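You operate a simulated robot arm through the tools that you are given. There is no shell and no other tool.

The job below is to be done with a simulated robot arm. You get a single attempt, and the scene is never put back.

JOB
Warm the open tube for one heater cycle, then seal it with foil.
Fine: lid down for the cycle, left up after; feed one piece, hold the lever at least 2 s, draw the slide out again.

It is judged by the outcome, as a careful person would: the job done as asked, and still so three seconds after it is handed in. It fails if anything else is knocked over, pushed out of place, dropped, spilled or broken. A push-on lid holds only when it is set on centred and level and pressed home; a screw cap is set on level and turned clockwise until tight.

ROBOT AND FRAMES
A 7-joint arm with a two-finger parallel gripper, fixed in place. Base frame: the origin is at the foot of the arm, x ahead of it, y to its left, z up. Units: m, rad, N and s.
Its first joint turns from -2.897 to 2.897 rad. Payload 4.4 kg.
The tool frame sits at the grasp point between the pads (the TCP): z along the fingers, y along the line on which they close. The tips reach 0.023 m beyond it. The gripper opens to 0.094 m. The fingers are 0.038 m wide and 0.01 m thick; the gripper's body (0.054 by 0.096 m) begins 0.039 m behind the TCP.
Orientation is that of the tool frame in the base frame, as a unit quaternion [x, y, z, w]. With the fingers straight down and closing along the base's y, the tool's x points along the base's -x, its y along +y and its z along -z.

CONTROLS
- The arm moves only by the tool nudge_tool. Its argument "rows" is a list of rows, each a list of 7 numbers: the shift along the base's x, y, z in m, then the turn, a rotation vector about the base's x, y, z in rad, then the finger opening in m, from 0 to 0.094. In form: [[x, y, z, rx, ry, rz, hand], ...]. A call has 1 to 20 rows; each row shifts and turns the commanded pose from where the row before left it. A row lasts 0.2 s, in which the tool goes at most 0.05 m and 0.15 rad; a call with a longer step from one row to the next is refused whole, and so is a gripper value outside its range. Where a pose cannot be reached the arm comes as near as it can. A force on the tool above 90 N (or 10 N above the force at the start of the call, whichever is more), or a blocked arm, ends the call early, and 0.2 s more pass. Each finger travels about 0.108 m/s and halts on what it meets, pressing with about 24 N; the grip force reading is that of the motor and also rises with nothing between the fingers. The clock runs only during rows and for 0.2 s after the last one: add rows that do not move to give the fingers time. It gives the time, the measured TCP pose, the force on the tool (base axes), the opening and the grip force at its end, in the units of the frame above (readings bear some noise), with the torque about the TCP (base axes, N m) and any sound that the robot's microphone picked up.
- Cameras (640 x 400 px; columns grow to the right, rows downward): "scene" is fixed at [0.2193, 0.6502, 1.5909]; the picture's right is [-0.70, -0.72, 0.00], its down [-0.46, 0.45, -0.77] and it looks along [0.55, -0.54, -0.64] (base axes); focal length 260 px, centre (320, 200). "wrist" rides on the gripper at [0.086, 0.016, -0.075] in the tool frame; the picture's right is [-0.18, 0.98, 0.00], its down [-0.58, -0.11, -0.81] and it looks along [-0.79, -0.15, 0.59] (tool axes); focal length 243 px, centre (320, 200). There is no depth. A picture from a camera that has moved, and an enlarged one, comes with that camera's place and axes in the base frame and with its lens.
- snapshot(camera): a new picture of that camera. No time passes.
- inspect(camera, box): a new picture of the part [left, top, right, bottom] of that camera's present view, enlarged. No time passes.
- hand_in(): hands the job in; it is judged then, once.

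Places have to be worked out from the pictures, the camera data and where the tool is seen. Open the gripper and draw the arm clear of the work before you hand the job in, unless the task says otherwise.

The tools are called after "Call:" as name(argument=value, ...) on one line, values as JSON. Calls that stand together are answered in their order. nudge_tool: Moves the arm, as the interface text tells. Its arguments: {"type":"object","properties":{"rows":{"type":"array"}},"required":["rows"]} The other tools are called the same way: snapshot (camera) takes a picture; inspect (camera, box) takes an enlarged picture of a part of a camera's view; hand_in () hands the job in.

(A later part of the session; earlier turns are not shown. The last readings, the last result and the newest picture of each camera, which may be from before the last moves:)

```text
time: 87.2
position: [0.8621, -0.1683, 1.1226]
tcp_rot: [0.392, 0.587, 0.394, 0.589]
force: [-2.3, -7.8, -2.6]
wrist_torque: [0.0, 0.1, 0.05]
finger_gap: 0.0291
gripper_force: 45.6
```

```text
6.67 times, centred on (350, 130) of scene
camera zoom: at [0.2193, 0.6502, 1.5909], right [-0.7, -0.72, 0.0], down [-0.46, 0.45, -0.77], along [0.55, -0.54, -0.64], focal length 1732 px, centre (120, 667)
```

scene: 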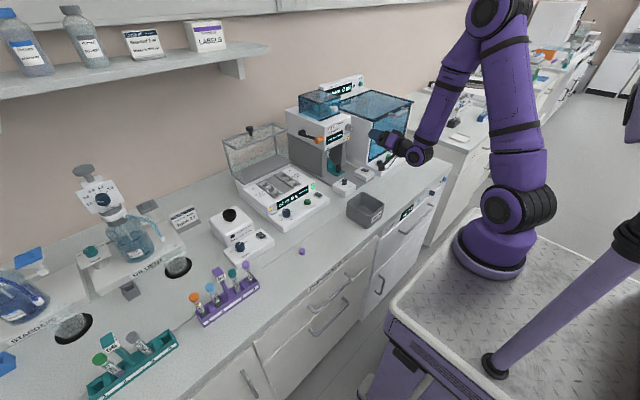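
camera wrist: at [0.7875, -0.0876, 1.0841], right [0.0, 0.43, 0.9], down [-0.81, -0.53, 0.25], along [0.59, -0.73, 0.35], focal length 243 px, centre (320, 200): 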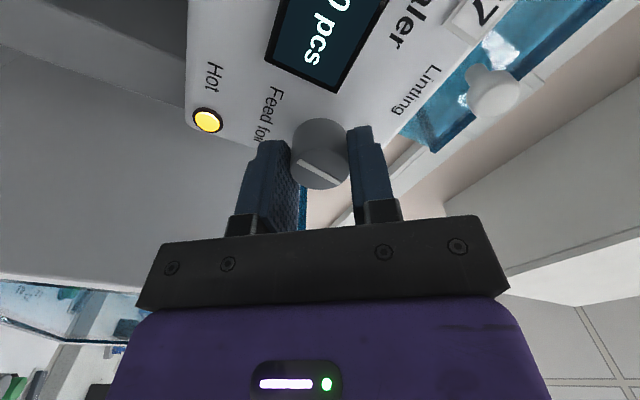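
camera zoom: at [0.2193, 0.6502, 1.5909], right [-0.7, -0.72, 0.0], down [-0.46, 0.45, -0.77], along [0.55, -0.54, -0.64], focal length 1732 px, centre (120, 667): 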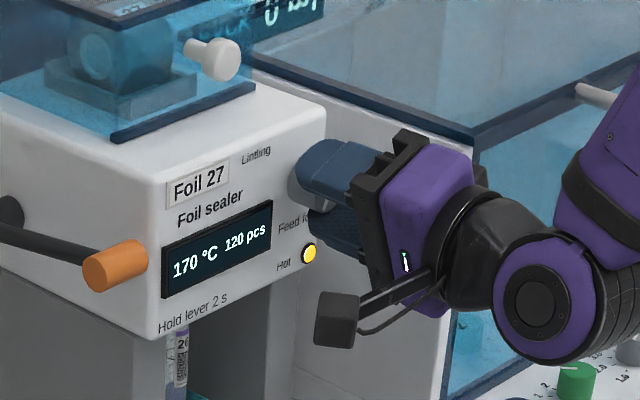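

Call:
nudge_tool(rows=[[0, 0, 0, 0.08, 0, 0, 0.02], [0, 0, 0, 0.08, 0, 0, 0.02], [0, 0, 0, 0.08, 0, 0, 0.02], [0, 0, 0, 0, 0, 0, 0.02]])

Call:
inspect(camera="scene", box=[310, 100, 390, 160])

```text
time: 88.2
position: [0.8625, -0.1675, 1.1214]
tcp_rot: [0.46, 0.536, 0.462, 0.537]
force: [-1.6, -9.6, -3.9]
wrist_torque: [0.01, 0.19, -0.4]
finger_gap: 0.0292
gripper_force: 44.9
```

```text
6.67 times, centred on (350, 130) of scene
camera zoom: at [0.2193, 0.6502, 1.5909], right [-0.7, -0.72, 0.0], down [-0.46, 0.45, -0.77], along [0.55, -0.54, -0.64], focal length 1732 px, centre (120, 667)
```

zoom: 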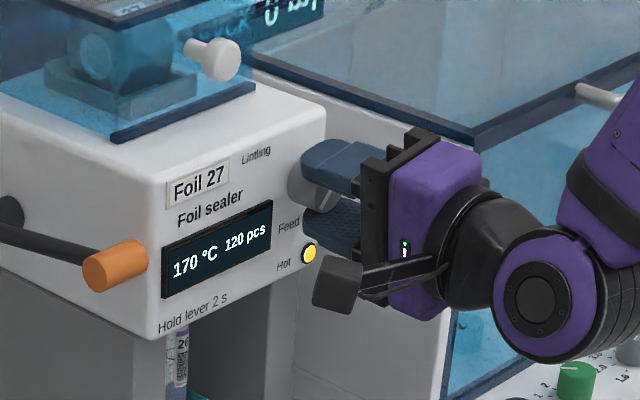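

Turned 0.72 rad; still 120 pcs. I continue clockwise.

Call:
nudge_tool(rows=[[0, 0, 0, 0.08, 0, 0, 0.02], [0, 0, 0, 0.08, 0, 0, 0.02], [0, 0, 0, 0.08, 0, 0, 0.02], [0, 0, 0, 0, 0, 0, 0.02]])

Call:
inspect(camera="scene", box=[310, 100, 390, 160])

```text
time: 89.2
position: [0.862, -0.1664, 1.1227]
tcp_rot: [0.521, 0.476, 0.523, 0.479]
force: [6.6, -6.6, 2.6]
wrist_torque: [-0.01, 0.22, -0.14]
finger_gap: 0.0292
gripper_force: 44.9
```

```text
6.67 times, centred on (350, 130) of scene
camera zoom: at [0.2193, 0.6502, 1.5909], right [-0.7, -0.72, 0.0], down [-0.46, 0.45, -0.77], along [0.55, -0.54, -0.64], focal length 1732 px, centre (120, 667)
```

zoom: 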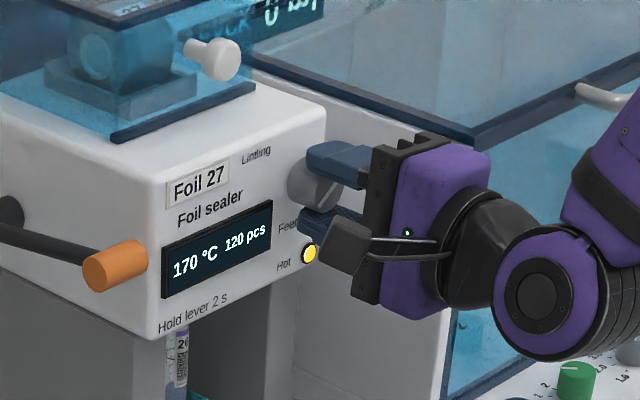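

Call:
nudge_tool(rows=[[0, 0, 0, 0.08, 0, 0, 0.02], [0, 0, 0, 0.08, 0, 0, 0.02], [0, 0, 0, 0.08, 0, 0, 0.02], [0, 0, 0, 0, 0, 0, 0.02]])

Call:
inspect(camera="scene", box=[310, 100, 390, 160])

Call:
snapshot(camera="wrist")

```text
time: 90.2
position: [0.8629, -0.1668, 1.1219]
tcp_rot: [0.574, 0.41, 0.576, 0.413]
force: [18.9, -7.4, 9.8]
wrist_torque: [0.0, 0.14, 0.04]
finger_gap: 0.0292
gripper_force: 44.9
```

```text
6.67 times, centred on (350, 130) of scene
camera zoom: at [0.2193, 0.6502, 1.5909], right [-0.7, -0.72, 0.0], down [-0.46, 0.45, -0.77], along [0.55, -0.54, -0.64], focal length 1732 px, centre (120, 667)
```

zoom: 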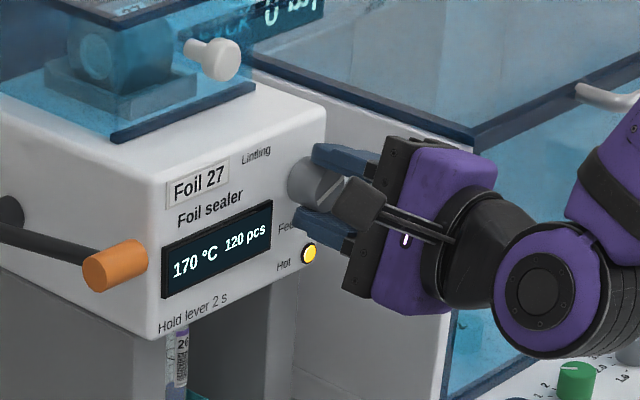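

```text
taken
camera wrist: at [0.7874, -0.0899, 1.1653], right [0.0, -0.49, 0.87], down [-0.81, -0.51, -0.29], along [0.59, -0.7, -0.39], focal length 243 px, centre (320, 200)
```

wrist: 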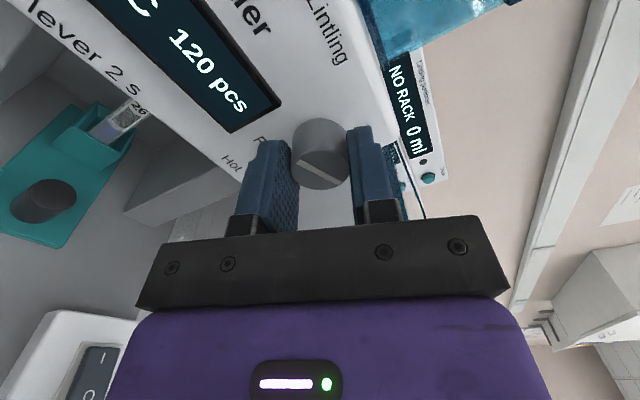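

1.2 rad turned, still 120 pcs; I keep turning, relaxing the slight axial load.

Call:
nudge_tool(rows=[[0.0012, -0.0005, 0.0005, 0.08, 0, 0, 0.02], [0, 0, 0, 0.08, 0, 0, 0.02], [0, 0, 0, 0.08, 0, 0, 0.02], [0, 0, 0, 0.08, 0, 0, 0.02], [0, 0, 0, 0, 0, 0, 0.02]])

Call:
inspect(camera="scene", box=[310, 100, 390, 160])

```text
time: 91.4
position: [0.8625, -0.1666, 1.122]
tcp_rot: [0.633, 0.315, 0.633, 0.315]
force: [-6.7, -5.9, 3.7]
wrist_torque: [0.0, -0.41, 0.24]
finger_gap: 0.029
gripper_force: 44.6
```

```text
6.67 times, centred on (350, 130) of scene
camera zoom: at [0.2193, 0.6502, 1.5909], right [-0.7, -0.72, 0.0], down [-0.46, 0.45, -0.77], along [0.55, -0.54, -0.64], focal length 1732 px, centre (120, 667)
```

zoom: 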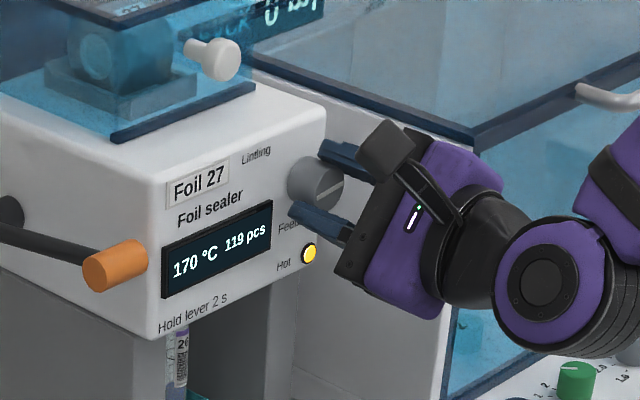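

The display now reads 119 pcs: exactly one piece was fed. I stop turning, open the fingers and draw straight back.

Call:
nudge_tool(rows=[[0, 0, 0, 0, 0, 0, 0.035], [0, 0, 0, 0, 0, 0, 0.05], [0, 0, 0, 0, 0, 0, 0.055], [-0.02, 0, 0, 0, 0, 0, 0.055], [-0.03, 0, 0, 0, 0, 0, 0.055], [-0.03, 0, 0, 0, 0, 0, 0.055], [-0.02, 0.01, 0, 0, 0, 0, 0.055], [0, 0, 0, 0, 0, 0, 0.055]])

Call:
inspect(camera="scene", box=[290, 100, 380, 180])

```text
time: 93.2
position: [0.7625, -0.1553, 1.1229]
tcp_rot: [0.632, 0.314, 0.634, 0.316]
force: [0.1, -0.5, -0.3]
wrist_torque: [-0.01, 0.01, -0.02]
finger_gap: 0.0548
gripper_force: 0.0
```

```text
5.00 times, centred on (335, 140) of scene
camera zoom: at [0.2193, 0.6502, 1.5909], right [-0.7, -0.72, 0.0], down [-0.46, 0.45, -0.77], along [0.55, -0.54, -0.64], focal length 1299 px, centre (245, 500)
```

zoom: 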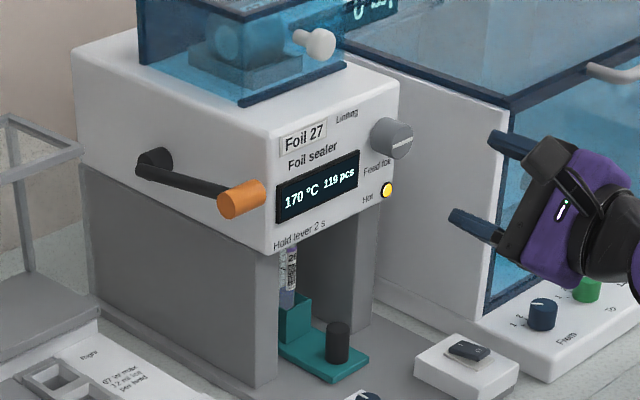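

One piece fed and the knob stays put. Now I roll the hand so the fingers close vertically and go in front of the orange lever handle.

Call:
nudge_tool(rows=[[0, 0.03, 0, -0.13, 0, 0, 0.055], [0, 0.03, 0, -0.13, 0, 0, 0.055], [0, 0.03, 0, -0.13, 0, 0, 0.055], [0, 0.03, 0, -0.13, 0, 0, 0.055], [0, 0.03, 0, -0.128, 0, 0, 0.055], [0, 0, 0, 0, 0, 0, 0.055]])

Call:
snapshot(camera="wrist")

Call:
inspect(camera="scene", box=[280, 100, 370, 180])

```text
time: 94.6
position: [0.7649, -0.0067, 1.1202]
tcp_rot: [0.498, 0.5, 0.5, 0.501]
force: [-0.3, -0.5, 0.2]
wrist_torque: [0.03, -0.02, 0.01]
finger_gap: 0.055
gripper_force: 0.1
```

```text
taken
camera wrist: at [0.6903, 0.0802, 1.1364], right [0.0, -0.18, 0.98], down [-0.81, -0.58, -0.11], along [0.59, -0.79, -0.14], focal length 243 px, centre (320, 200)
```

wrist: 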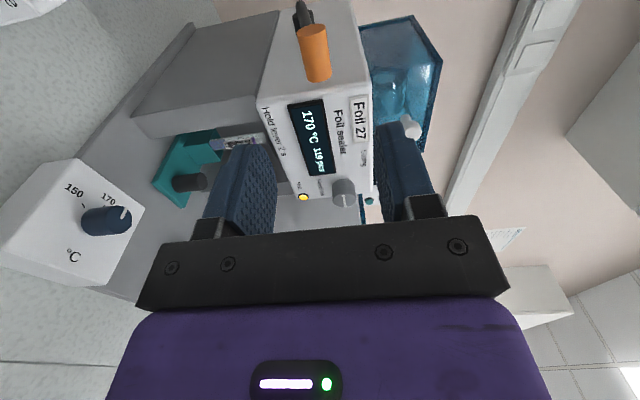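

```text
5.00 times, centred on (325, 140) of scene
camera zoom: at [0.2193, 0.6502, 1.5909], right [-0.7, -0.72, 0.0], down [-0.46, 0.45, -0.77], along [0.55, -0.54, -0.64], focal length 1299 px, centre (295, 500)
```

zoom: 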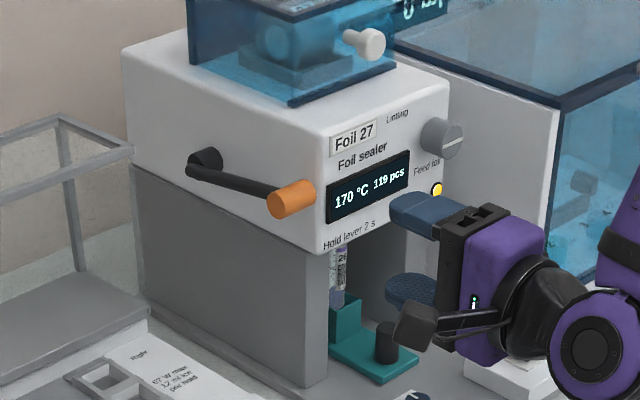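

The handle is a cylinder along y (−0.017…+0.016) at x≈0.887, z≈1.118, Ø≈23 mm. I bring the open fingers around it, one above and one below.

Call:
nudge_tool(rows=[[0.03, 0.003, 0, 0, 0, 0, 0.05], [0.03, 0.003, 0, 0, 0, 0, 0.05], [0.025, 0.001, -0.001, 0, 0, 0, 0.05], [0.01, 0, 0, 0, 0, 0, 0.05], [0, 0, 0, 0, 0, 0, 0.05]])

Call:
snapshot(camera="wrist")

Call:
inspect(camera="scene", box=[280, 100, 370, 180])

```text
time: 95.8
position: [0.8595, -0.0021, 1.1203]
tcp_rot: [0.499, 0.499, 0.501, 0.501]
force: [0.0, -0.1, 1.8]
wrist_torque: [0.0, 0.02, 0.02]
finger_gap: 0.05
gripper_force: 0.0
```

```text
taken
camera wrist: at [0.7848, 0.0854, 1.136], right [0.0, -0.18, 0.98], down [-0.81, -0.58, -0.11], along [0.59, -0.79, -0.15], focal length 243 px, centre (320, 200)
```

wrist: 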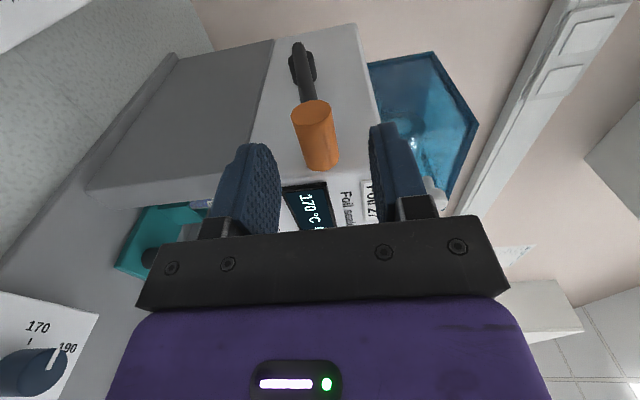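

```text
5.00 times, centred on (325, 140) of scene
camera zoom: at [0.2193, 0.6502, 1.5909], right [-0.7, -0.72, 0.0], down [-0.46, 0.45, -0.77], along [0.55, -0.54, -0.64], focal length 1299 px, centre (295, 500)
```

zoom: 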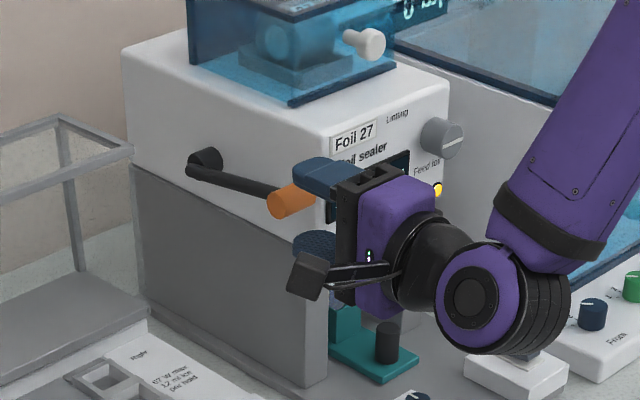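

Handle centre is confirmed at (0.886, 0.001, 1.118). I advance 14 mm so the fingers enclose it, and narrow the gap.

Call:
nudge_tool(rows=[[0.008, 0.001, -0.001, 0, 0, 0, 0.05], [0.007, 0.001, -0.001, 0, 0, 0, 0.04], [0, 0, 0, 0, 0, 0, 0.032], [0, 0, 0, 0, 0, 0, 0.032]])

Call:
snapshot(camera="wrist")

```text
time: 96.8
position: [0.8741, 0.001, 1.1183]
tcp_rot: [0.498, 0.499, 0.501, 0.502]
force: [-0.1, -0.2, -1.0]
wrist_torque: [0.01, 0.02, -0.02]
finger_gap: 0.0322
gripper_force: 0.1
```

```text
taken
camera wrist: at [0.7996, 0.0877, 1.1345], right [0.0, -0.18, 0.98], down [-0.81, -0.58, -0.11], along [0.59, -0.79, -0.15], focal length 243 px, centre (320, 200)
```

wrist: 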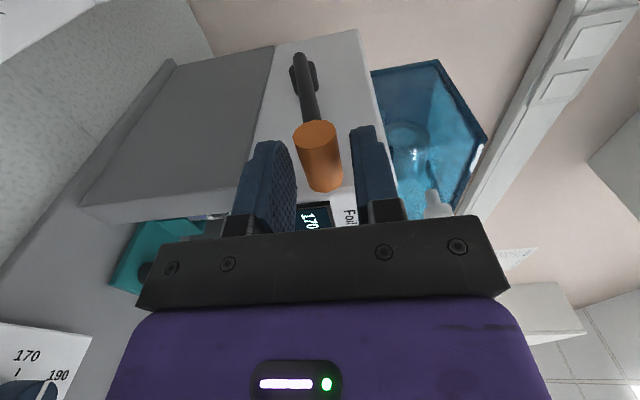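

The handle sits loosely between the fingers. I press the lever down along its arc, a first 3 cm.

Call:
nudge_tool(rows=[[-0.001, 0, -0.008, 0, 0, 0, 0.032], [0, 0, -0.008, 0, 0, 0, 0.032], [0, 0, -0.008, 0, 0, 0, 0.032], [0.0005, 0, -0.008, 0, 0, 0, 0.032], [0, 0, 0, 0, 0, 0, 0.032]])

Call:
snapshot(camera="wrist")

Call:
inspect(camera="scene", box=[280, 100, 370, 180])

```text
time: 98.0
position: [0.8744, 0.0012, 1.0859]
tcp_rot: [0.499, 0.5, 0.501, 0.5]
force: [-0.5, -0.8, 2.1]
wrist_torque: [0.01, -0.04, -0.06]
finger_gap: 0.033
gripper_force: 1.2
```

```text
taken
camera wrist: at [0.7989, 0.0885, 1.1028], right [0.0, -0.18, 0.98], down [-0.81, -0.58, -0.11], along [0.59, -0.79, -0.15], focal length 243 px, centre (320, 200)
```

wrist: 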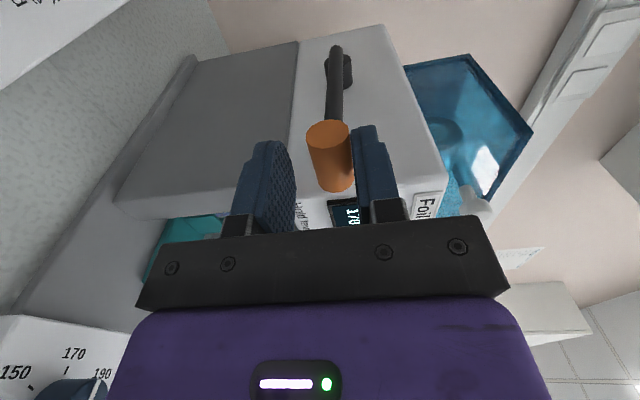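

```text
5.00 times, centred on (325, 140) of scene
camera zoom: at [0.2193, 0.6502, 1.5909], right [-0.7, -0.72, 0.0], down [-0.46, 0.45, -0.77], along [0.55, -0.54, -0.64], focal length 1299 px, centre (295, 500)
```

zoom: 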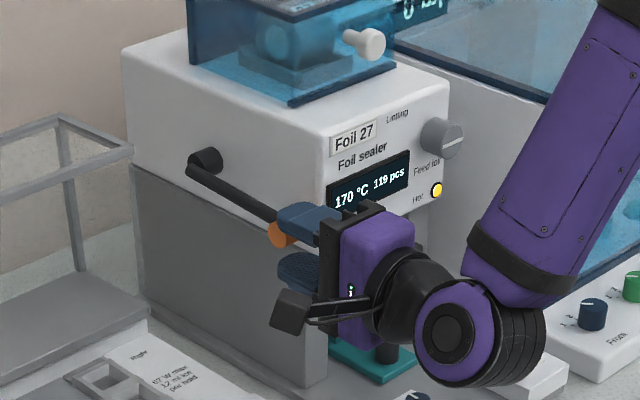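

The lever goes down easily. I continue, following the arc slightly in +x.

Call:
nudge_tool(rows=[[0.001, 0, -0.008, 0, 0, 0, 0.032], [0.0015, 0, -0.008, 0, 0, 0, 0.032], [0.002, 0, -0.006, 0, 0, 0, 0.032], [0, 0, 0, 0, 0, 0, 0.032]])

Call:
snapshot(camera="wrist")

Call:
inspect(camera="scene", box=[280, 100, 370, 180])

```text
time: 99.0
position: [0.8777, 0.0022, 1.0651]
tcp_rot: [0.498, 0.5, 0.5, 0.502]
force: [-0.9, 0.7, 2.5]
wrist_torque: [0.0, -0.06, 0.06]
finger_gap: 0.0332
gripper_force: 1.0
```

```text
taken
camera wrist: at [0.8025, 0.089, 1.0817], right [0.0, -0.18, 0.98], down [-0.81, -0.58, -0.11], along [0.59, -0.79, -0.15], focal length 243 px, centre (320, 200)
```

wrist: 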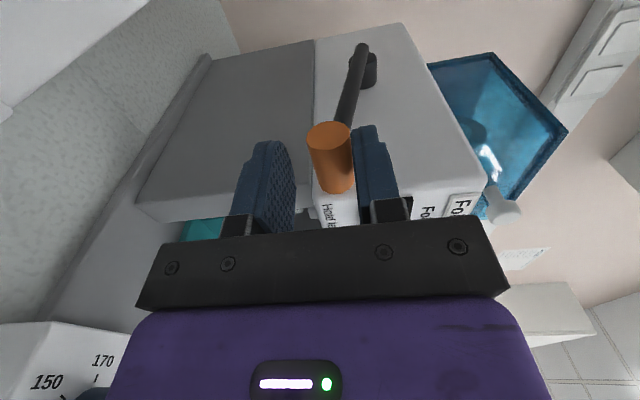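

```text
5.00 times, centred on (325, 140) of scene
camera zoom: at [0.2193, 0.6502, 1.5909], right [-0.7, -0.72, 0.0], down [-0.46, 0.45, -0.77], along [0.55, -0.54, -0.64], focal length 1299 px, centre (295, 500)
```

zoom: 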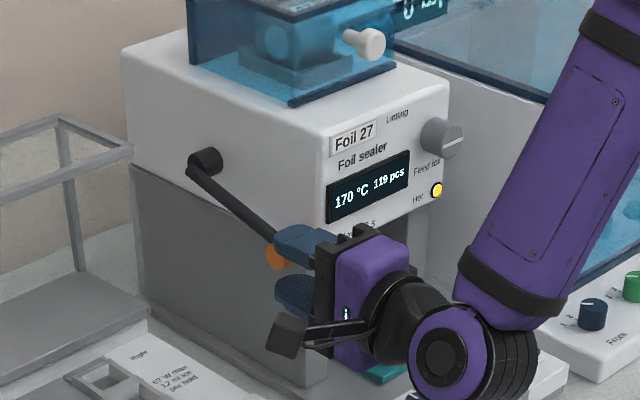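

Call:
nudge_tool(rows=[[0.003, 0, -0.007, 0, 0, 0, 0.032], [0.003, 0, -0.007, 0, 0, 0, 0.032], [0.003, 0, -0.006, 0, 0, 0, 0.032], [0, 0, 0, 0, 0, 0, 0.032]])

Call:
snapshot(camera="wrist")

Call:
inspect(camera="scene", box=[280, 100, 370, 180])

```text
time: 100.0
position: [0.8865, 0.0021, 1.0455]
tcp_rot: [0.498, 0.5, 0.5, 0.502]
force: [0.5, -0.5, 3.6]
wrist_torque: [0.01, -0.08, -0.06]
finger_gap: 0.0337
gripper_force: 2.1
```

```text
taken
camera wrist: at [0.8121, 0.089, 1.0617], right [0.0, -0.18, 0.98], down [-0.81, -0.58, -0.11], along [0.59, -0.79, -0.15], focal length 243 px, centre (320, 200)
```

wrist: 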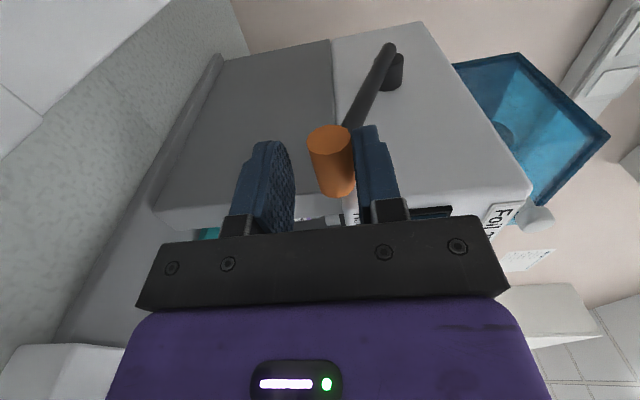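

```text
5.00 times, centred on (325, 140) of scene
camera zoom: at [0.2193, 0.6502, 1.5909], right [-0.7, -0.72, 0.0], down [-0.46, 0.45, -0.77], along [0.55, -0.54, -0.64], focal length 1299 px, centre (295, 500)
```

zoom: 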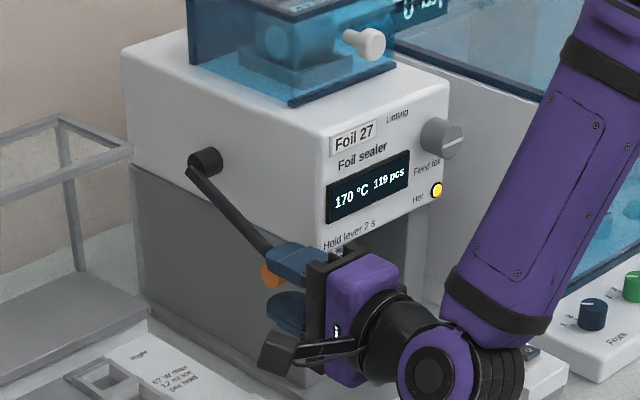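

I check the clearance of the wrist over the waste bin before going lower.

Call:
snapshot(camera="scene")

Call:
inspect(camera="scene", box=[320, 130, 420, 240])

```text
taken
```

scene: 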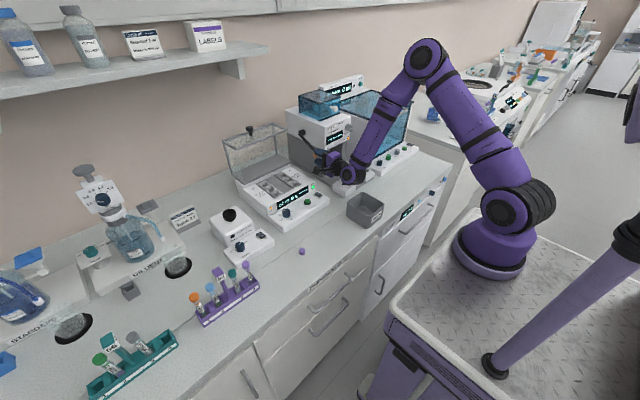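

```text
3.64 times, centred on (370, 185) of scene
camera zoom: at [0.2193, 0.6502, 1.5909], right [-0.7, -0.72, 0.0], down [-0.46, 0.45, -0.77], along [0.55, -0.54, -0.64], focal length 945 px, centre (138, 254)
```

zoom: 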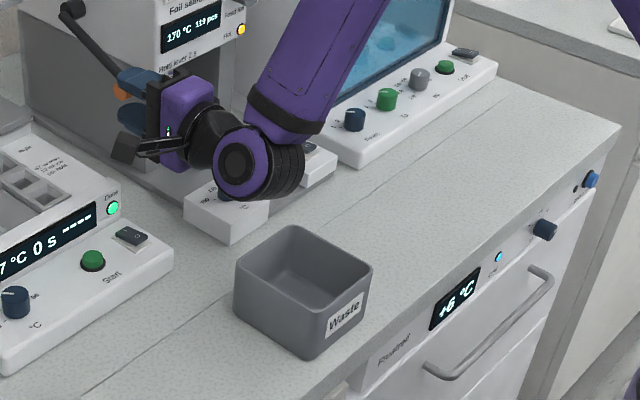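

The wrist is only ~2 cm above the control box's knob, so before going lower I pitch the hand down by 0.3 rad, which lifts the wrist.

Call:
nudge_tool(rows=[[0, 0, 0.001, 0, 0.1, 0, 0.032], [0, 0, 0.001, 0, 0.1, 0, 0.032], [0, 0, 0.001, 0, 0.1, 0, 0.032], [0, 0, 0, 0, 0, 0, 0.032]])

Call:
snapshot(camera="wrist")

Call:
inspect(camera="scene", box=[290, 110, 370, 190])

```text
time: 101.0
position: [0.8859, 0.0027, 1.048]
tcp_rot: [0.569, 0.569, 0.42, 0.42]
force: [-2.0, -0.4, 2.7]
wrist_torque: [0.01, -0.09, -0.06]
finger_gap: 0.033
gripper_force: 1.6
```

```text
taken
camera wrist: at [0.8197, 0.0891, 1.086], right [0.29, -0.18, 0.94], down [-0.8, -0.58, 0.13], along [0.52, -0.79, -0.31], focal length 243 px, centre (320, 200)
```

wrist: 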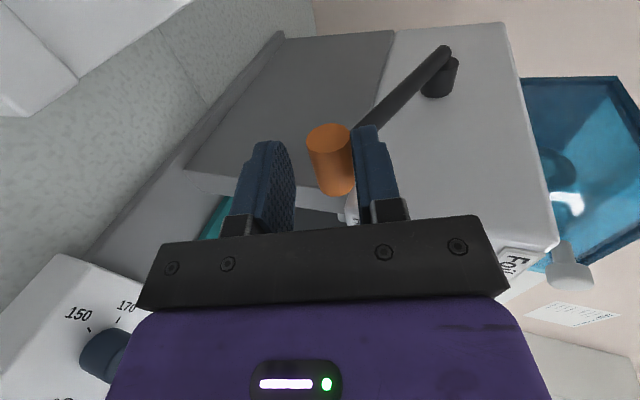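

```text
5.00 times, centred on (330, 150) of scene
camera zoom: at [0.2193, 0.6502, 1.5909], right [-0.7, -0.72, 0.0], down [-0.46, 0.45, -0.77], along [0.55, -0.54, -0.64], focal length 1299 px, centre (270, 450)
```

zoom: 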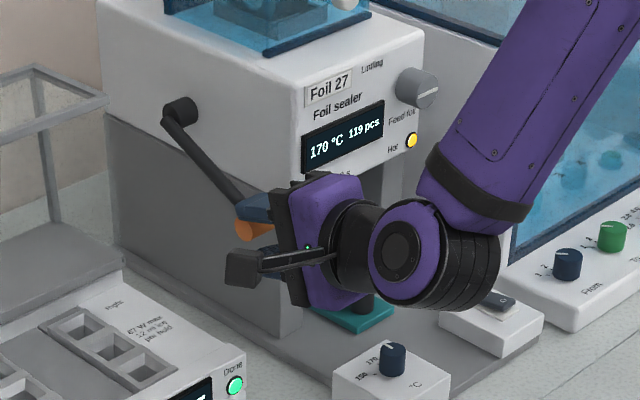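

Wrist is lifted well clear. I continue pressing the lever along its arc until it meets its stop.

Call:
nudge_tool(rows=[[0.0035, 0, -0.007, 0, 0, 0, 0.032], [0.004, 0, -0.007, 0, 0, 0, 0.032], [0.004, 0, -0.006, 0, 0, 0, 0.032], [0, 0, 0, 0, 0, 0, 0.032]])

Call:
snapshot(camera="wrist")

Call:
inspect(camera="scene", box=[290, 110, 370, 190])

```text
time: 102.0
position: [0.8972, 0.0021, 1.0283]
tcp_rot: [0.568, 0.569, 0.42, 0.421]
force: [-3.3, -0.7, 3.1]
wrist_torque: [-0.03, -0.1, -0.06]
finger_gap: 0.0328
gripper_force: 0.8
```

```text
taken
camera wrist: at [0.8306, 0.0894, 1.0663], right [0.29, -0.18, 0.94], down [-0.8, -0.58, 0.13], along [0.52, -0.79, -0.31], focal length 243 px, centre (320, 200)
```

wrist: 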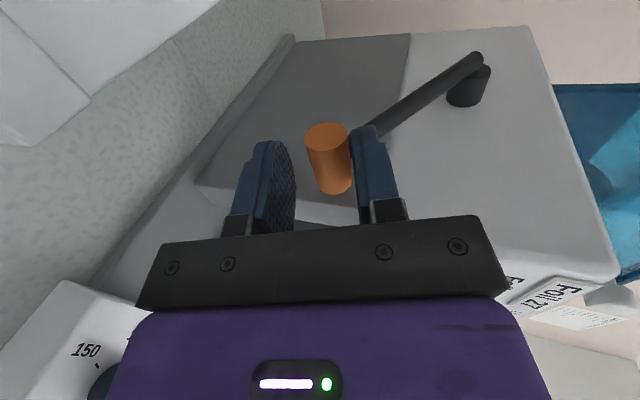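

```text
5.00 times, centred on (330, 150) of scene
camera zoom: at [0.2193, 0.6502, 1.5909], right [-0.7, -0.72, 0.0], down [-0.46, 0.45, -0.77], along [0.55, -0.54, -0.64], focal length 1299 px, centre (270, 450)
```

zoom: 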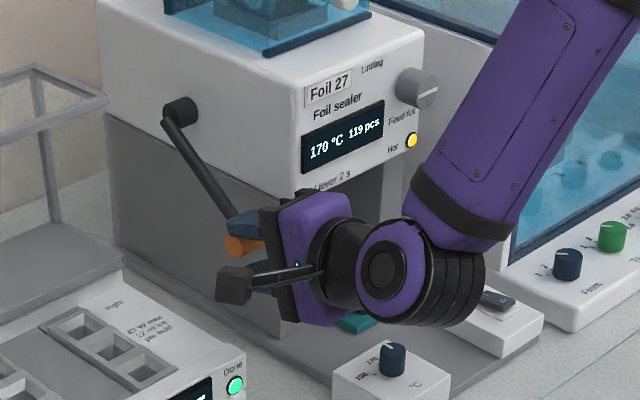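

Call:
nudge_tool(rows=[[0.0042, 0, -0.0057, 0, 0.04, 0, 0.032], [0.0045, 0, -0.0055, 0, 0.04, 0, 0.032], [0.0047, 0, -0.0053, 0, 0.04, 0, 0.032], [0, 0, 0, 0, 0, 0, 0.032]])

Call:
snapshot(camera="wrist")

Call:
inspect(camera="scene", box=[290, 110, 370, 190])

```text
time: 103.0
position: [0.9099, 0.0008, 1.0129]
tcp_rot: [0.592, 0.593, 0.385, 0.386]
force: [-11.7, -1.8, 12.1]
wrist_torque: [-0.12, -0.37, -0.06]
finger_gap: 0.0343
gripper_force: 2.4
```

```text
taken
camera wrist: at [0.8483, 0.0891, 1.0581], right [0.4, -0.18, 0.9], down [-0.78, -0.58, 0.23], along [0.48, -0.79, -0.37], focal length 243 px, centre (320, 200)
```

wrist: 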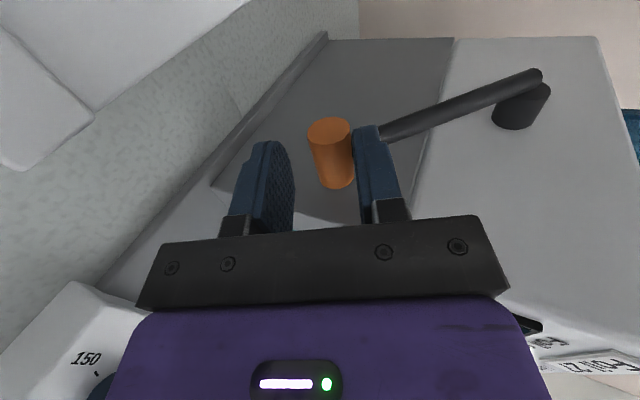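

```text
5.00 times, centred on (330, 150) of scene
camera zoom: at [0.2193, 0.6502, 1.5909], right [-0.7, -0.72, 0.0], down [-0.46, 0.45, -0.77], along [0.55, -0.54, -0.64], focal length 1299 px, centre (270, 450)
```

zoom: 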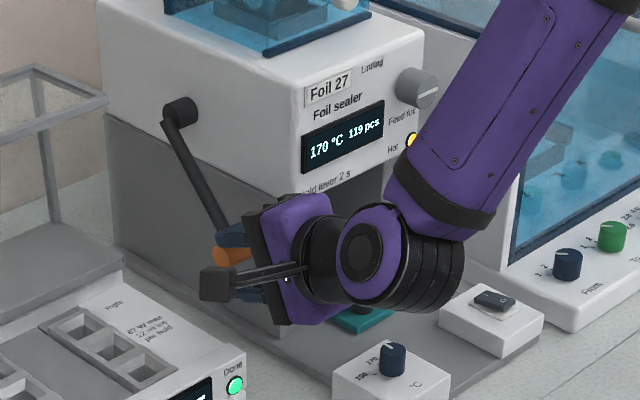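

The force rose to about 17 N, so the lever is at its stop. I press a touch more and hold for about 3 s.

Call:
nudge_tool(rows=[[0.0015, 0, -0.0018, 0, 0, 0, 0.032], [0, 0, 0, 0, 0, 0, 0.032], [0, 0, 0, 0, 0, 0, 0.032]])

Call:
nudge_tool(rows=[[0, 0, 0, 0, 0, 0, 0.032], [0, 0, 0, 0, 0, 0, 0.032], [0, 0, 0, 0, 0, 0, 0.032], [0, 0, 0, 0, 0, 0, 0.032], [0, 0, 0, 0, 0, 0, 0.032], [0, 0, 0, 0, 0, 0, 0.032], [0, 0, 0, 0, 0, 0, 0.032], [0, 0, 0, 0, 0, 0, 0.032], [0, 0, 0, 0, 0, 0, 0.032], [0, 0, 0, 0, 0, 0, 0.032], [0, 0, 0, 0, 0, 0, 0.032], [0, 0, 0, 0, 0, 0, 0.032], [0, 0, 0, 0, 0, 0, 0.032], [0, 0, 0, 0, 0, 0, 0.032], [0, 0, 0, 0, 0, 0, 0.032]])

Call:
inspect(camera="scene", box=[290, 110, 370, 190])

```text
time: 103.8
position: [0.9106, 0.0025, 1.0114]
tcp_rot: [0.591, 0.593, 0.385, 0.387]
force: [-33.5, -1.6, 21.6]
wrist_torque: [-0.16, -0.83, -0.27]
finger_gap: 0.0347
gripper_force: 3.8
```

```text
time: 107.0
position: [0.9115, 0.0024, 1.0122]
tcp_rot: [0.592, 0.593, 0.386, 0.386]
force: [-34.4, 4.0, 23.0]
wrist_torque: [-0.2, -0.82, -0.15]
finger_gap: 0.0346
gripper_force: 3.5
```

```text
5.00 times, centred on (330, 150) of scene
camera zoom: at [0.2193, 0.6502, 1.5909], right [-0.7, -0.72, 0.0], down [-0.46, 0.45, -0.77], along [0.55, -0.54, -0.64], focal length 1299 px, centre (270, 450)
```

zoom: 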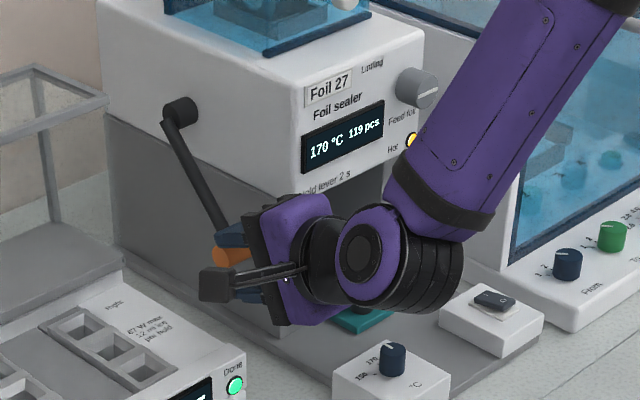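

Held at the stop for over 3 s with ~40 N. I now let the lever back up along the same arc.

Call:
nudge_tool(rows=[[-0.0015, 0, 0.0018, 0, 0, 0, 0.034], [-0.0047, 0, 0.0053, 0, -0.04, 0, 0.034], [-0.0045, 0, 0.0055, 0, -0.04, 0, 0.034], [-0.0042, 0, 0.0057, 0, -0.04, 0, 0.034], [-0.004, 0, 0.006, 0, 0, 0, 0.034], [-0.004, 0, 0.007, 0, 0, 0, 0.034], [-0.0035, 0, 0.007, 0, 0, 0, 0.034], [0, 0, 0, 0, 0, 0, 0.034]])

Call:
snapshot(camera="wrist")

Call:
inspect(camera="scene", box=[290, 110, 370, 190])

```text
time: 108.8
position: [0.8848, 0.0005, 1.0474]
tcp_rot: [0.568, 0.569, 0.42, 0.421]
force: [0.7, -0.4, 4.3]
wrist_torque: [-0.01, -0.1, -0.04]
finger_gap: 0.0358
gripper_force: 1.4
```

```text
taken
camera wrist: at [0.8187, 0.0881, 1.0863], right [0.29, -0.18, 0.94], down [-0.8, -0.58, 0.13], along [0.52, -0.79, -0.31], focal length 243 px, centre (320, 200)
```

wrist: 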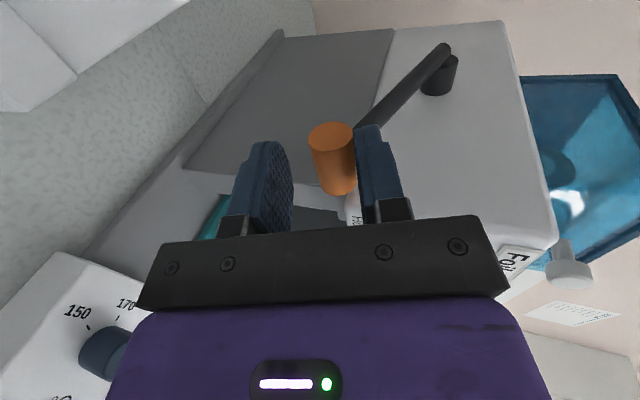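

```text
5.00 times, centred on (330, 150) of scene
camera zoom: at [0.2193, 0.6502, 1.5909], right [-0.7, -0.72, 0.0], down [-0.46, 0.45, -0.77], along [0.55, -0.54, -0.64], focal length 1299 px, centre (270, 450)
```

zoom: 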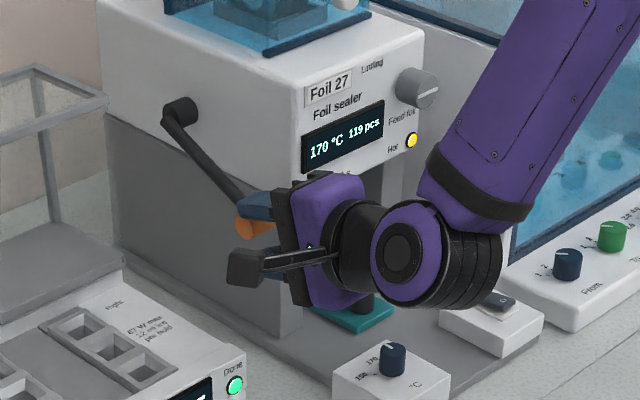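

The lever springs up against the upper finger, following it. I continue the return to the top.

Call:
nudge_tool(rows=[[-0.003, 0, 0.006, 0, -0.1, 0, 0.034], [-0.003, 0, 0.007, 0, -0.1, 0, 0.034], [-0.003, 0, 0.007, 0, -0.1, 0, 0.034], [-0.002, 0, 0.008, 0, 0, 0, 0.034], [-0.001, 0, 0.008, 0, 0, 0, 0.034], [0, 0, 0.008, 0, 0, 0, 0.034], [0, 0, 0.009, 0, 0, 0, 0.034], [0, 0, 0.009, 0, 0, 0, 0.034], [0, 0, 0.008, 0, 0, 0, 0.034], [0, 0, 0, 0, 0, 0, 0.034]])

Call:
snapshot(camera="wrist")

Call:
inspect(camera="scene", box=[290, 110, 370, 190])

```text
time: 111.0
position: [0.8725, 0.0013, 1.1178]
tcp_rot: [0.499, 0.499, 0.501, 0.501]
force: [0.8, -0.4, -0.2]
wrist_torque: [-0.01, 0.01, -0.04]
finger_gap: 0.0341
gripper_force: 0.0
```

```text
taken
camera wrist: at [0.799, 0.0887, 1.1342], right [0.0, -0.18, 0.98], down [-0.81, -0.58, -0.11], along [0.59, -0.79, -0.15], focal length 243 px, centre (320, 200)
```

wrist: 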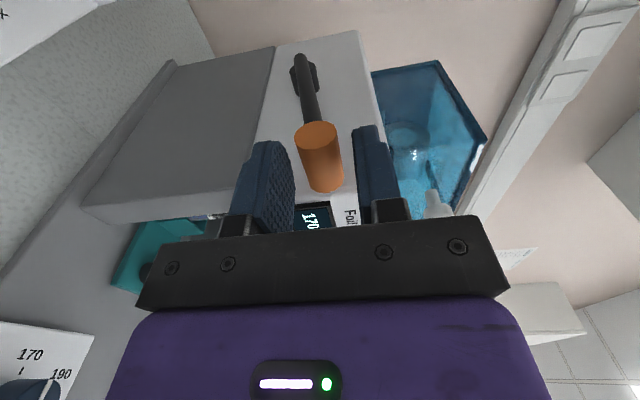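

```text
5.00 times, centred on (330, 150) of scene
camera zoom: at [0.2193, 0.6502, 1.5909], right [-0.7, -0.72, 0.0], down [-0.46, 0.45, -0.77], along [0.55, -0.54, -0.64], focal length 1299 px, centre (270, 450)
```

zoom: 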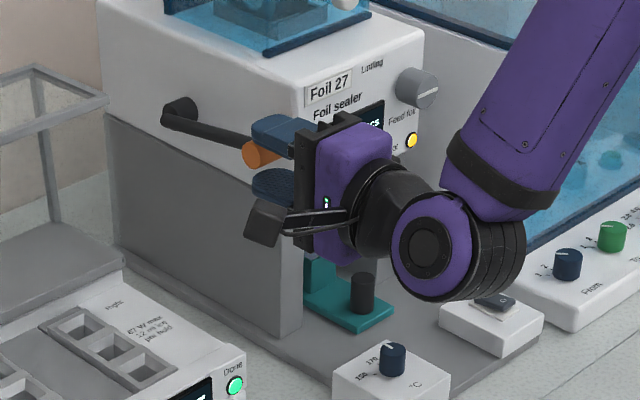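

The lever is back at rest. I back off, undo the roll, and pitch the hand down again for the slide knob.

Call:
nudge_tool(rows=[[-0.02, 0, 0, 0, 0, 0, 0.045], [-0.03, 0, 0, 0, 0, 0, 0.05], [-0.03, 0, 0, 0, 0, 0, 0.05], [-0.03, -0.01, 0.01, 0, 0, 0, 0.05], [0, -0.01, 0.01, -0.14, 0, 0, 0.05], [0, -0.01, 0.01, -0.14, 0, 0, 0.05], [0, -0.01, 0, -0.14, 0, 0, 0.05], [0, -0.01, 0, -0.14, 0, 0, 0.05], [0, -0.01, 0, -0.14, 0, 0, 0.05], [0, -0.01, 0, -0.14, 0, 0, 0.05], [0, -0.01, 0, -0.14, 0, 0, 0.05], [0, -0.01, 0, -0.14, 0, 0, 0.05], [0, -0.01, 0, -0.14, 0, 0, 0.05], [0, -0.01, 0, -0.14, 0, 0, 0.05], [0, -0.005, 0, -0.14, 0, 0, 0.05], [0, 0, 0, -0.031, 0, 0, 0.05], [0, 0, 0, 0, 0, 0, 0.05]])

Call:
snapshot(camera="wrist")

Call:
snapshot(camera="scene")

```text
time: 114.6
position: [0.7639, -0.1134, 1.1485]
tcp_rot: [-0.002, 0.707, 0.0, 0.707]
force: [-0.6, -0.6, 0.5]
wrist_torque: [0.01, 0.0, 0.0]
finger_gap: 0.0502
gripper_force: 0.0
```

```text
taken
camera wrist: at [0.6889, -0.0971, 1.0628], right [0.0, 0.98, 0.18], down [-0.81, -0.11, 0.58], along [0.59, -0.14, 0.79], focal length 243 px, centre (320, 200)
```

wrist: 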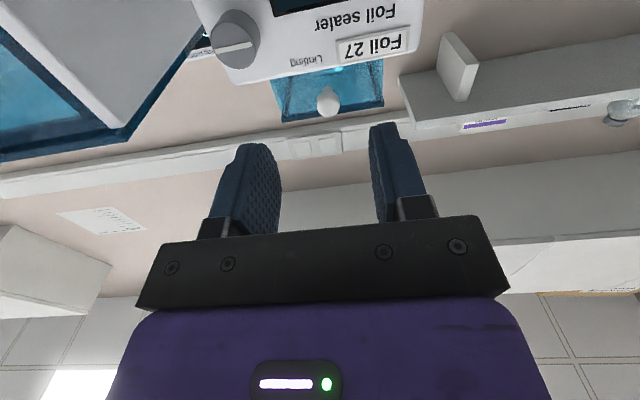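

```text
taken
```

scene: 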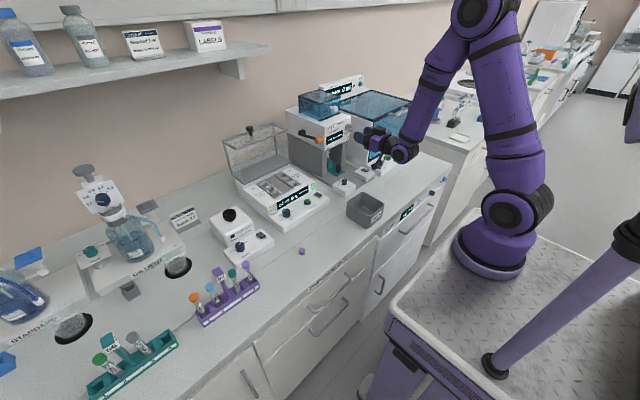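

Call:
nudge_tool(rows=[[0, 0, -0.01, 0, 0.14, 0, 0.04], [0, 0, -0.015, 0, 0.14, 0, 0.04], [0, 0, -0.015, 0, 0.14, 0, 0.034], [0, -0.001, -0.015, 0, 0.14, 0, 0.034], [0, 0, -0.015, 0, 0.14, 0, 0.034], [0, 0, -0.01, 0, 0.14, 0, 0.034], [0, 0, 0, 0, 0.13, 0, 0.034], [0, 0, 0, 0, 0, 0, 0.034]])

Call:
snapshot(camera="wrist")

Call:
inspect(camera="scene", box=[300, 110, 390, 200])

```text
time: 116.4
position: [0.7638, -0.1144, 1.0678]
tcp_rot: [-0.001, 0.955, 0.001, 0.296]
force: [-0.1, 0.5, -0.3]
wrist_torque: [0.0, -0.02, -0.02]
finger_gap: 0.0338
gripper_force: 0.1
```

```text
taken
camera wrist: at [0.6505, -0.098, 1.0807], right [0.15, 0.98, 0.11], down [0.02, -0.11, 0.99], along [0.99, -0.15, -0.04], focal length 243 px, centre (320, 200)
```

wrist: 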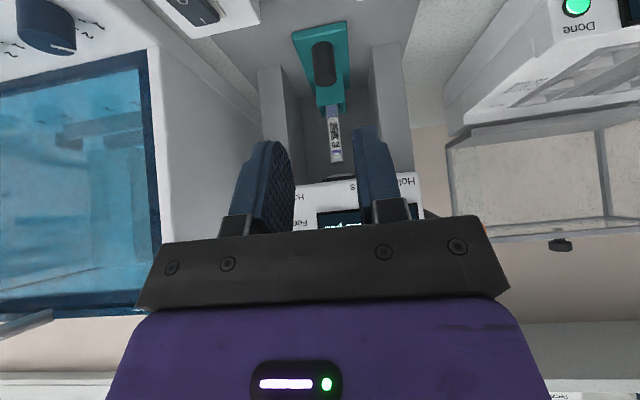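

```text
4.44 times, centred on (345, 155) of scene
camera zoom: at [0.2193, 0.6502, 1.5909], right [-0.7, -0.72, 0.0], down [-0.46, 0.45, -0.77], along [0.55, -0.54, -0.64], focal length 1155 px, centre (209, 400)
```

zoom: 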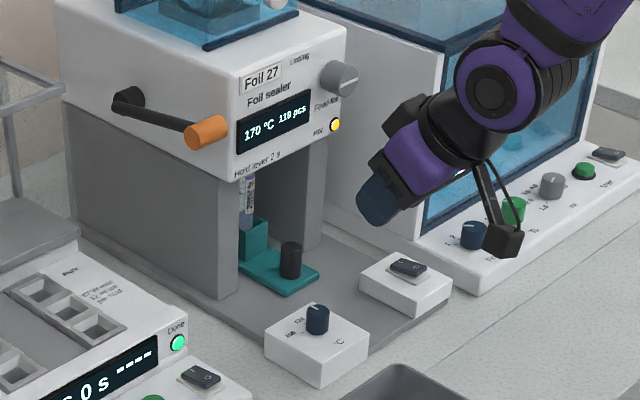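

Call:
inspect(camera="wrist", box=[290, 80, 380, 190])

```text
3.64 times, centred on (335, 135) of wrist
camera zoom: at [0.6505, -0.098, 1.0807], right [0.15, 0.98, 0.11], down [0.02, -0.11, 0.99], along [0.99, -0.15, -0.04], focal length 882 px, centre (266, 436)
```

zoom: 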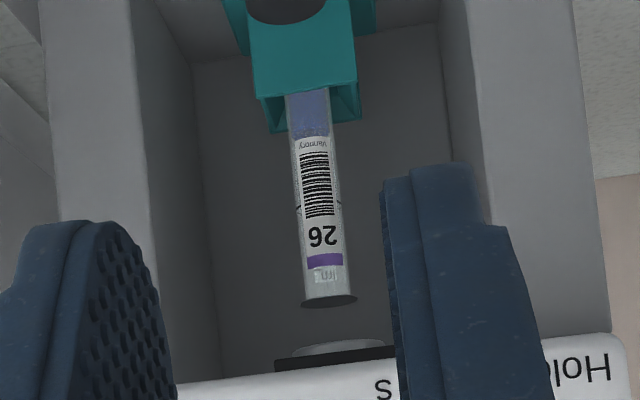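

A dark foil disc now covers the tube's mouth. I go back to the slide knob along the earlier exit path.

Call:
nudge_tool(rows=[[0.0168, 0, -0.0368, 0, 0, 0, 0.034], [0.04, 0, -0.02, 0, 0, 0, 0.034], [0.03, 0, -0.02, 0, 0, 0, 0.034], [0.02, -0.0003, -0.02, 0, 0, 0, 0.034], [0, 0, 0, 0, 0, 0, 0.034]])

Call:
snapshot(camera="wrist")

```text
time: 117.6
position: [0.8711, -0.1137, 0.9695]
tcp_rot: [-0.001, 0.955, 0.001, 0.296]
force: [-1.6, 0.0, 0.7]
wrist_torque: [0.01, 0.01, -0.02]
finger_gap: 0.0338
gripper_force: 0.0
```

```text
taken
camera wrist: at [0.7585, -0.0982, 0.9836], right [0.15, 0.98, 0.11], down [0.02, -0.11, 0.99], along [0.99, -0.15, -0.04], focal length 243 px, centre (320, 200)
```

wrist: 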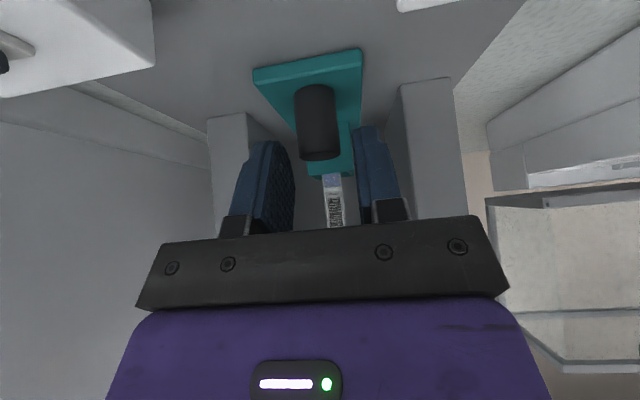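

The knob is between the fingers. I make the last 1 cm and close on it.

Call:
nudge_tool(rows=[[0.0105, -0.0005, -0.0105, 0, 0, 0, 0.034], [0, 0, 0, 0, 0, 0, 0.02], [0, 0, 0, 0, 0, 0, 0.012], [0, 0, 0, 0, 0, 0, 0.012]])

Call:
snapshot(camera="wrist")

```text
time: 118.6
position: [0.8812, -0.1151, 0.9611]
tcp_rot: [-0.001, 0.955, 0.001, 0.298]
force: [-0.2, -0.3, 0.0]
wrist_torque: [-0.53, -0.15, 0.01]
finger_gap: 0.0211
gripper_force: 44.8
```

```text
taken
camera wrist: at [0.7679, -0.0983, 0.9734], right [0.15, 0.98, 0.11], down [0.02, -0.11, 0.99], along [0.99, -0.15, -0.04], focal length 243 px, centre (320, 200)
```

wrist: 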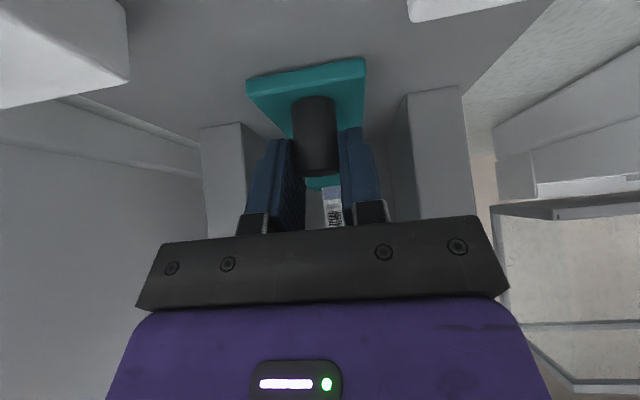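

Gripped. I draw the slide out gently.

Call:
nudge_tool(rows=[[-0.004, 0, 0, 0, 0, 0, 0.012], [-0.007, 0, 0, 0, 0, 0, 0.012], [-0.008, 0, 0, 0, 0, 0, 0.012], [-0.008, 0, 0, 0, 0, 0, 0.012], [-0.008, 0, 0, 0, 0, 0, 0.012], [-0.008, 0, 0, 0, 0, 0, 0.012], [-0.008, 0, 0, 0, 0, 0, 0.012], [-0.008, 0, 0, 0, 0, 0, 0.012], [0, 0, 0, 0, 0, 0, 0.012]])

Call:
inspect(camera="scene", box=[300, 110, 390, 200])

```text
time: 120.6
position: [0.8205, -0.1148, 0.9614]
tcp_rot: [-0.001, 0.955, 0.001, 0.296]
force: [0.2, 10.8, -2.1]
wrist_torque: [-0.48, -0.49, 0.07]
finger_gap: 0.0214
gripper_force: 45.2
```

```text
4.44 times, centred on (345, 155) of scene
camera zoom: at [0.2193, 0.6502, 1.5909], right [-0.7, -0.72, 0.0], down [-0.46, 0.45, -0.77], along [0.55, -0.54, -0.64], focal length 1155 px, centre (209, 400)
```

zoom: 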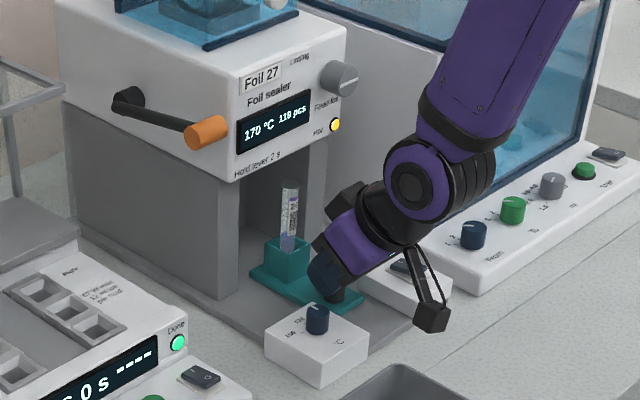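

The slide comes out smoothly with the tube. I pull the remaining ~54 mm to its outer stop, watching the force.

Call:
nudge_tool(rows=[[-0.006, 0.0008, 0, 0, 0, 0, 0.012], [-0.008, 0, 0, 0, 0, 0, 0.012], [-0.008, 0, 0, 0, 0, 0, 0.012], [-0.008, 0, 0, 0, 0, 0, 0.012], [-0.008, 0, 0, 0, 0, 0, 0.012], [-0.008, 0, 0, 0, 0, 0, 0.012], [-0.005, 0, 0, 0, 0, 0, 0.012], [0, 0, 0, 0, 0, 0, 0.012]])

Call:
inspect(camera="scene", box=[300, 110, 390, 200])

```text
time: 122.4
position: [0.7715, -0.1152, 0.9608]
tcp_rot: [-0.001, 0.955, 0.001, 0.296]
force: [-1.0, 3.8, -12.9]
wrist_torque: [-0.48, 1.02, -0.03]
finger_gap: 0.0215
gripper_force: 45.3
```

```text
4.44 times, centred on (345, 155) of scene
camera zoom: at [0.2193, 0.6502, 1.5909], right [-0.7, -0.72, 0.0], down [-0.46, 0.45, -0.77], along [0.55, -0.54, -0.64], focal length 1155 px, centre (209, 400)
```

zoom: 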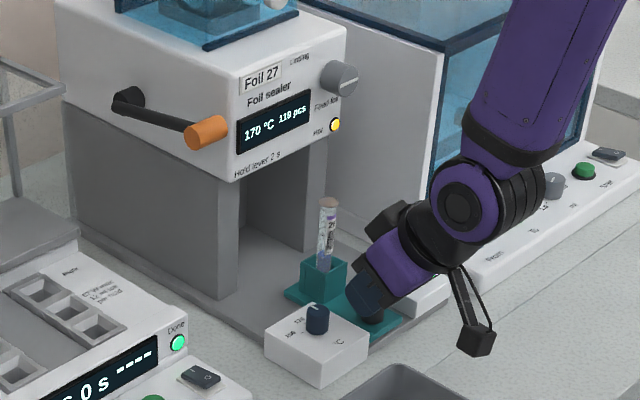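

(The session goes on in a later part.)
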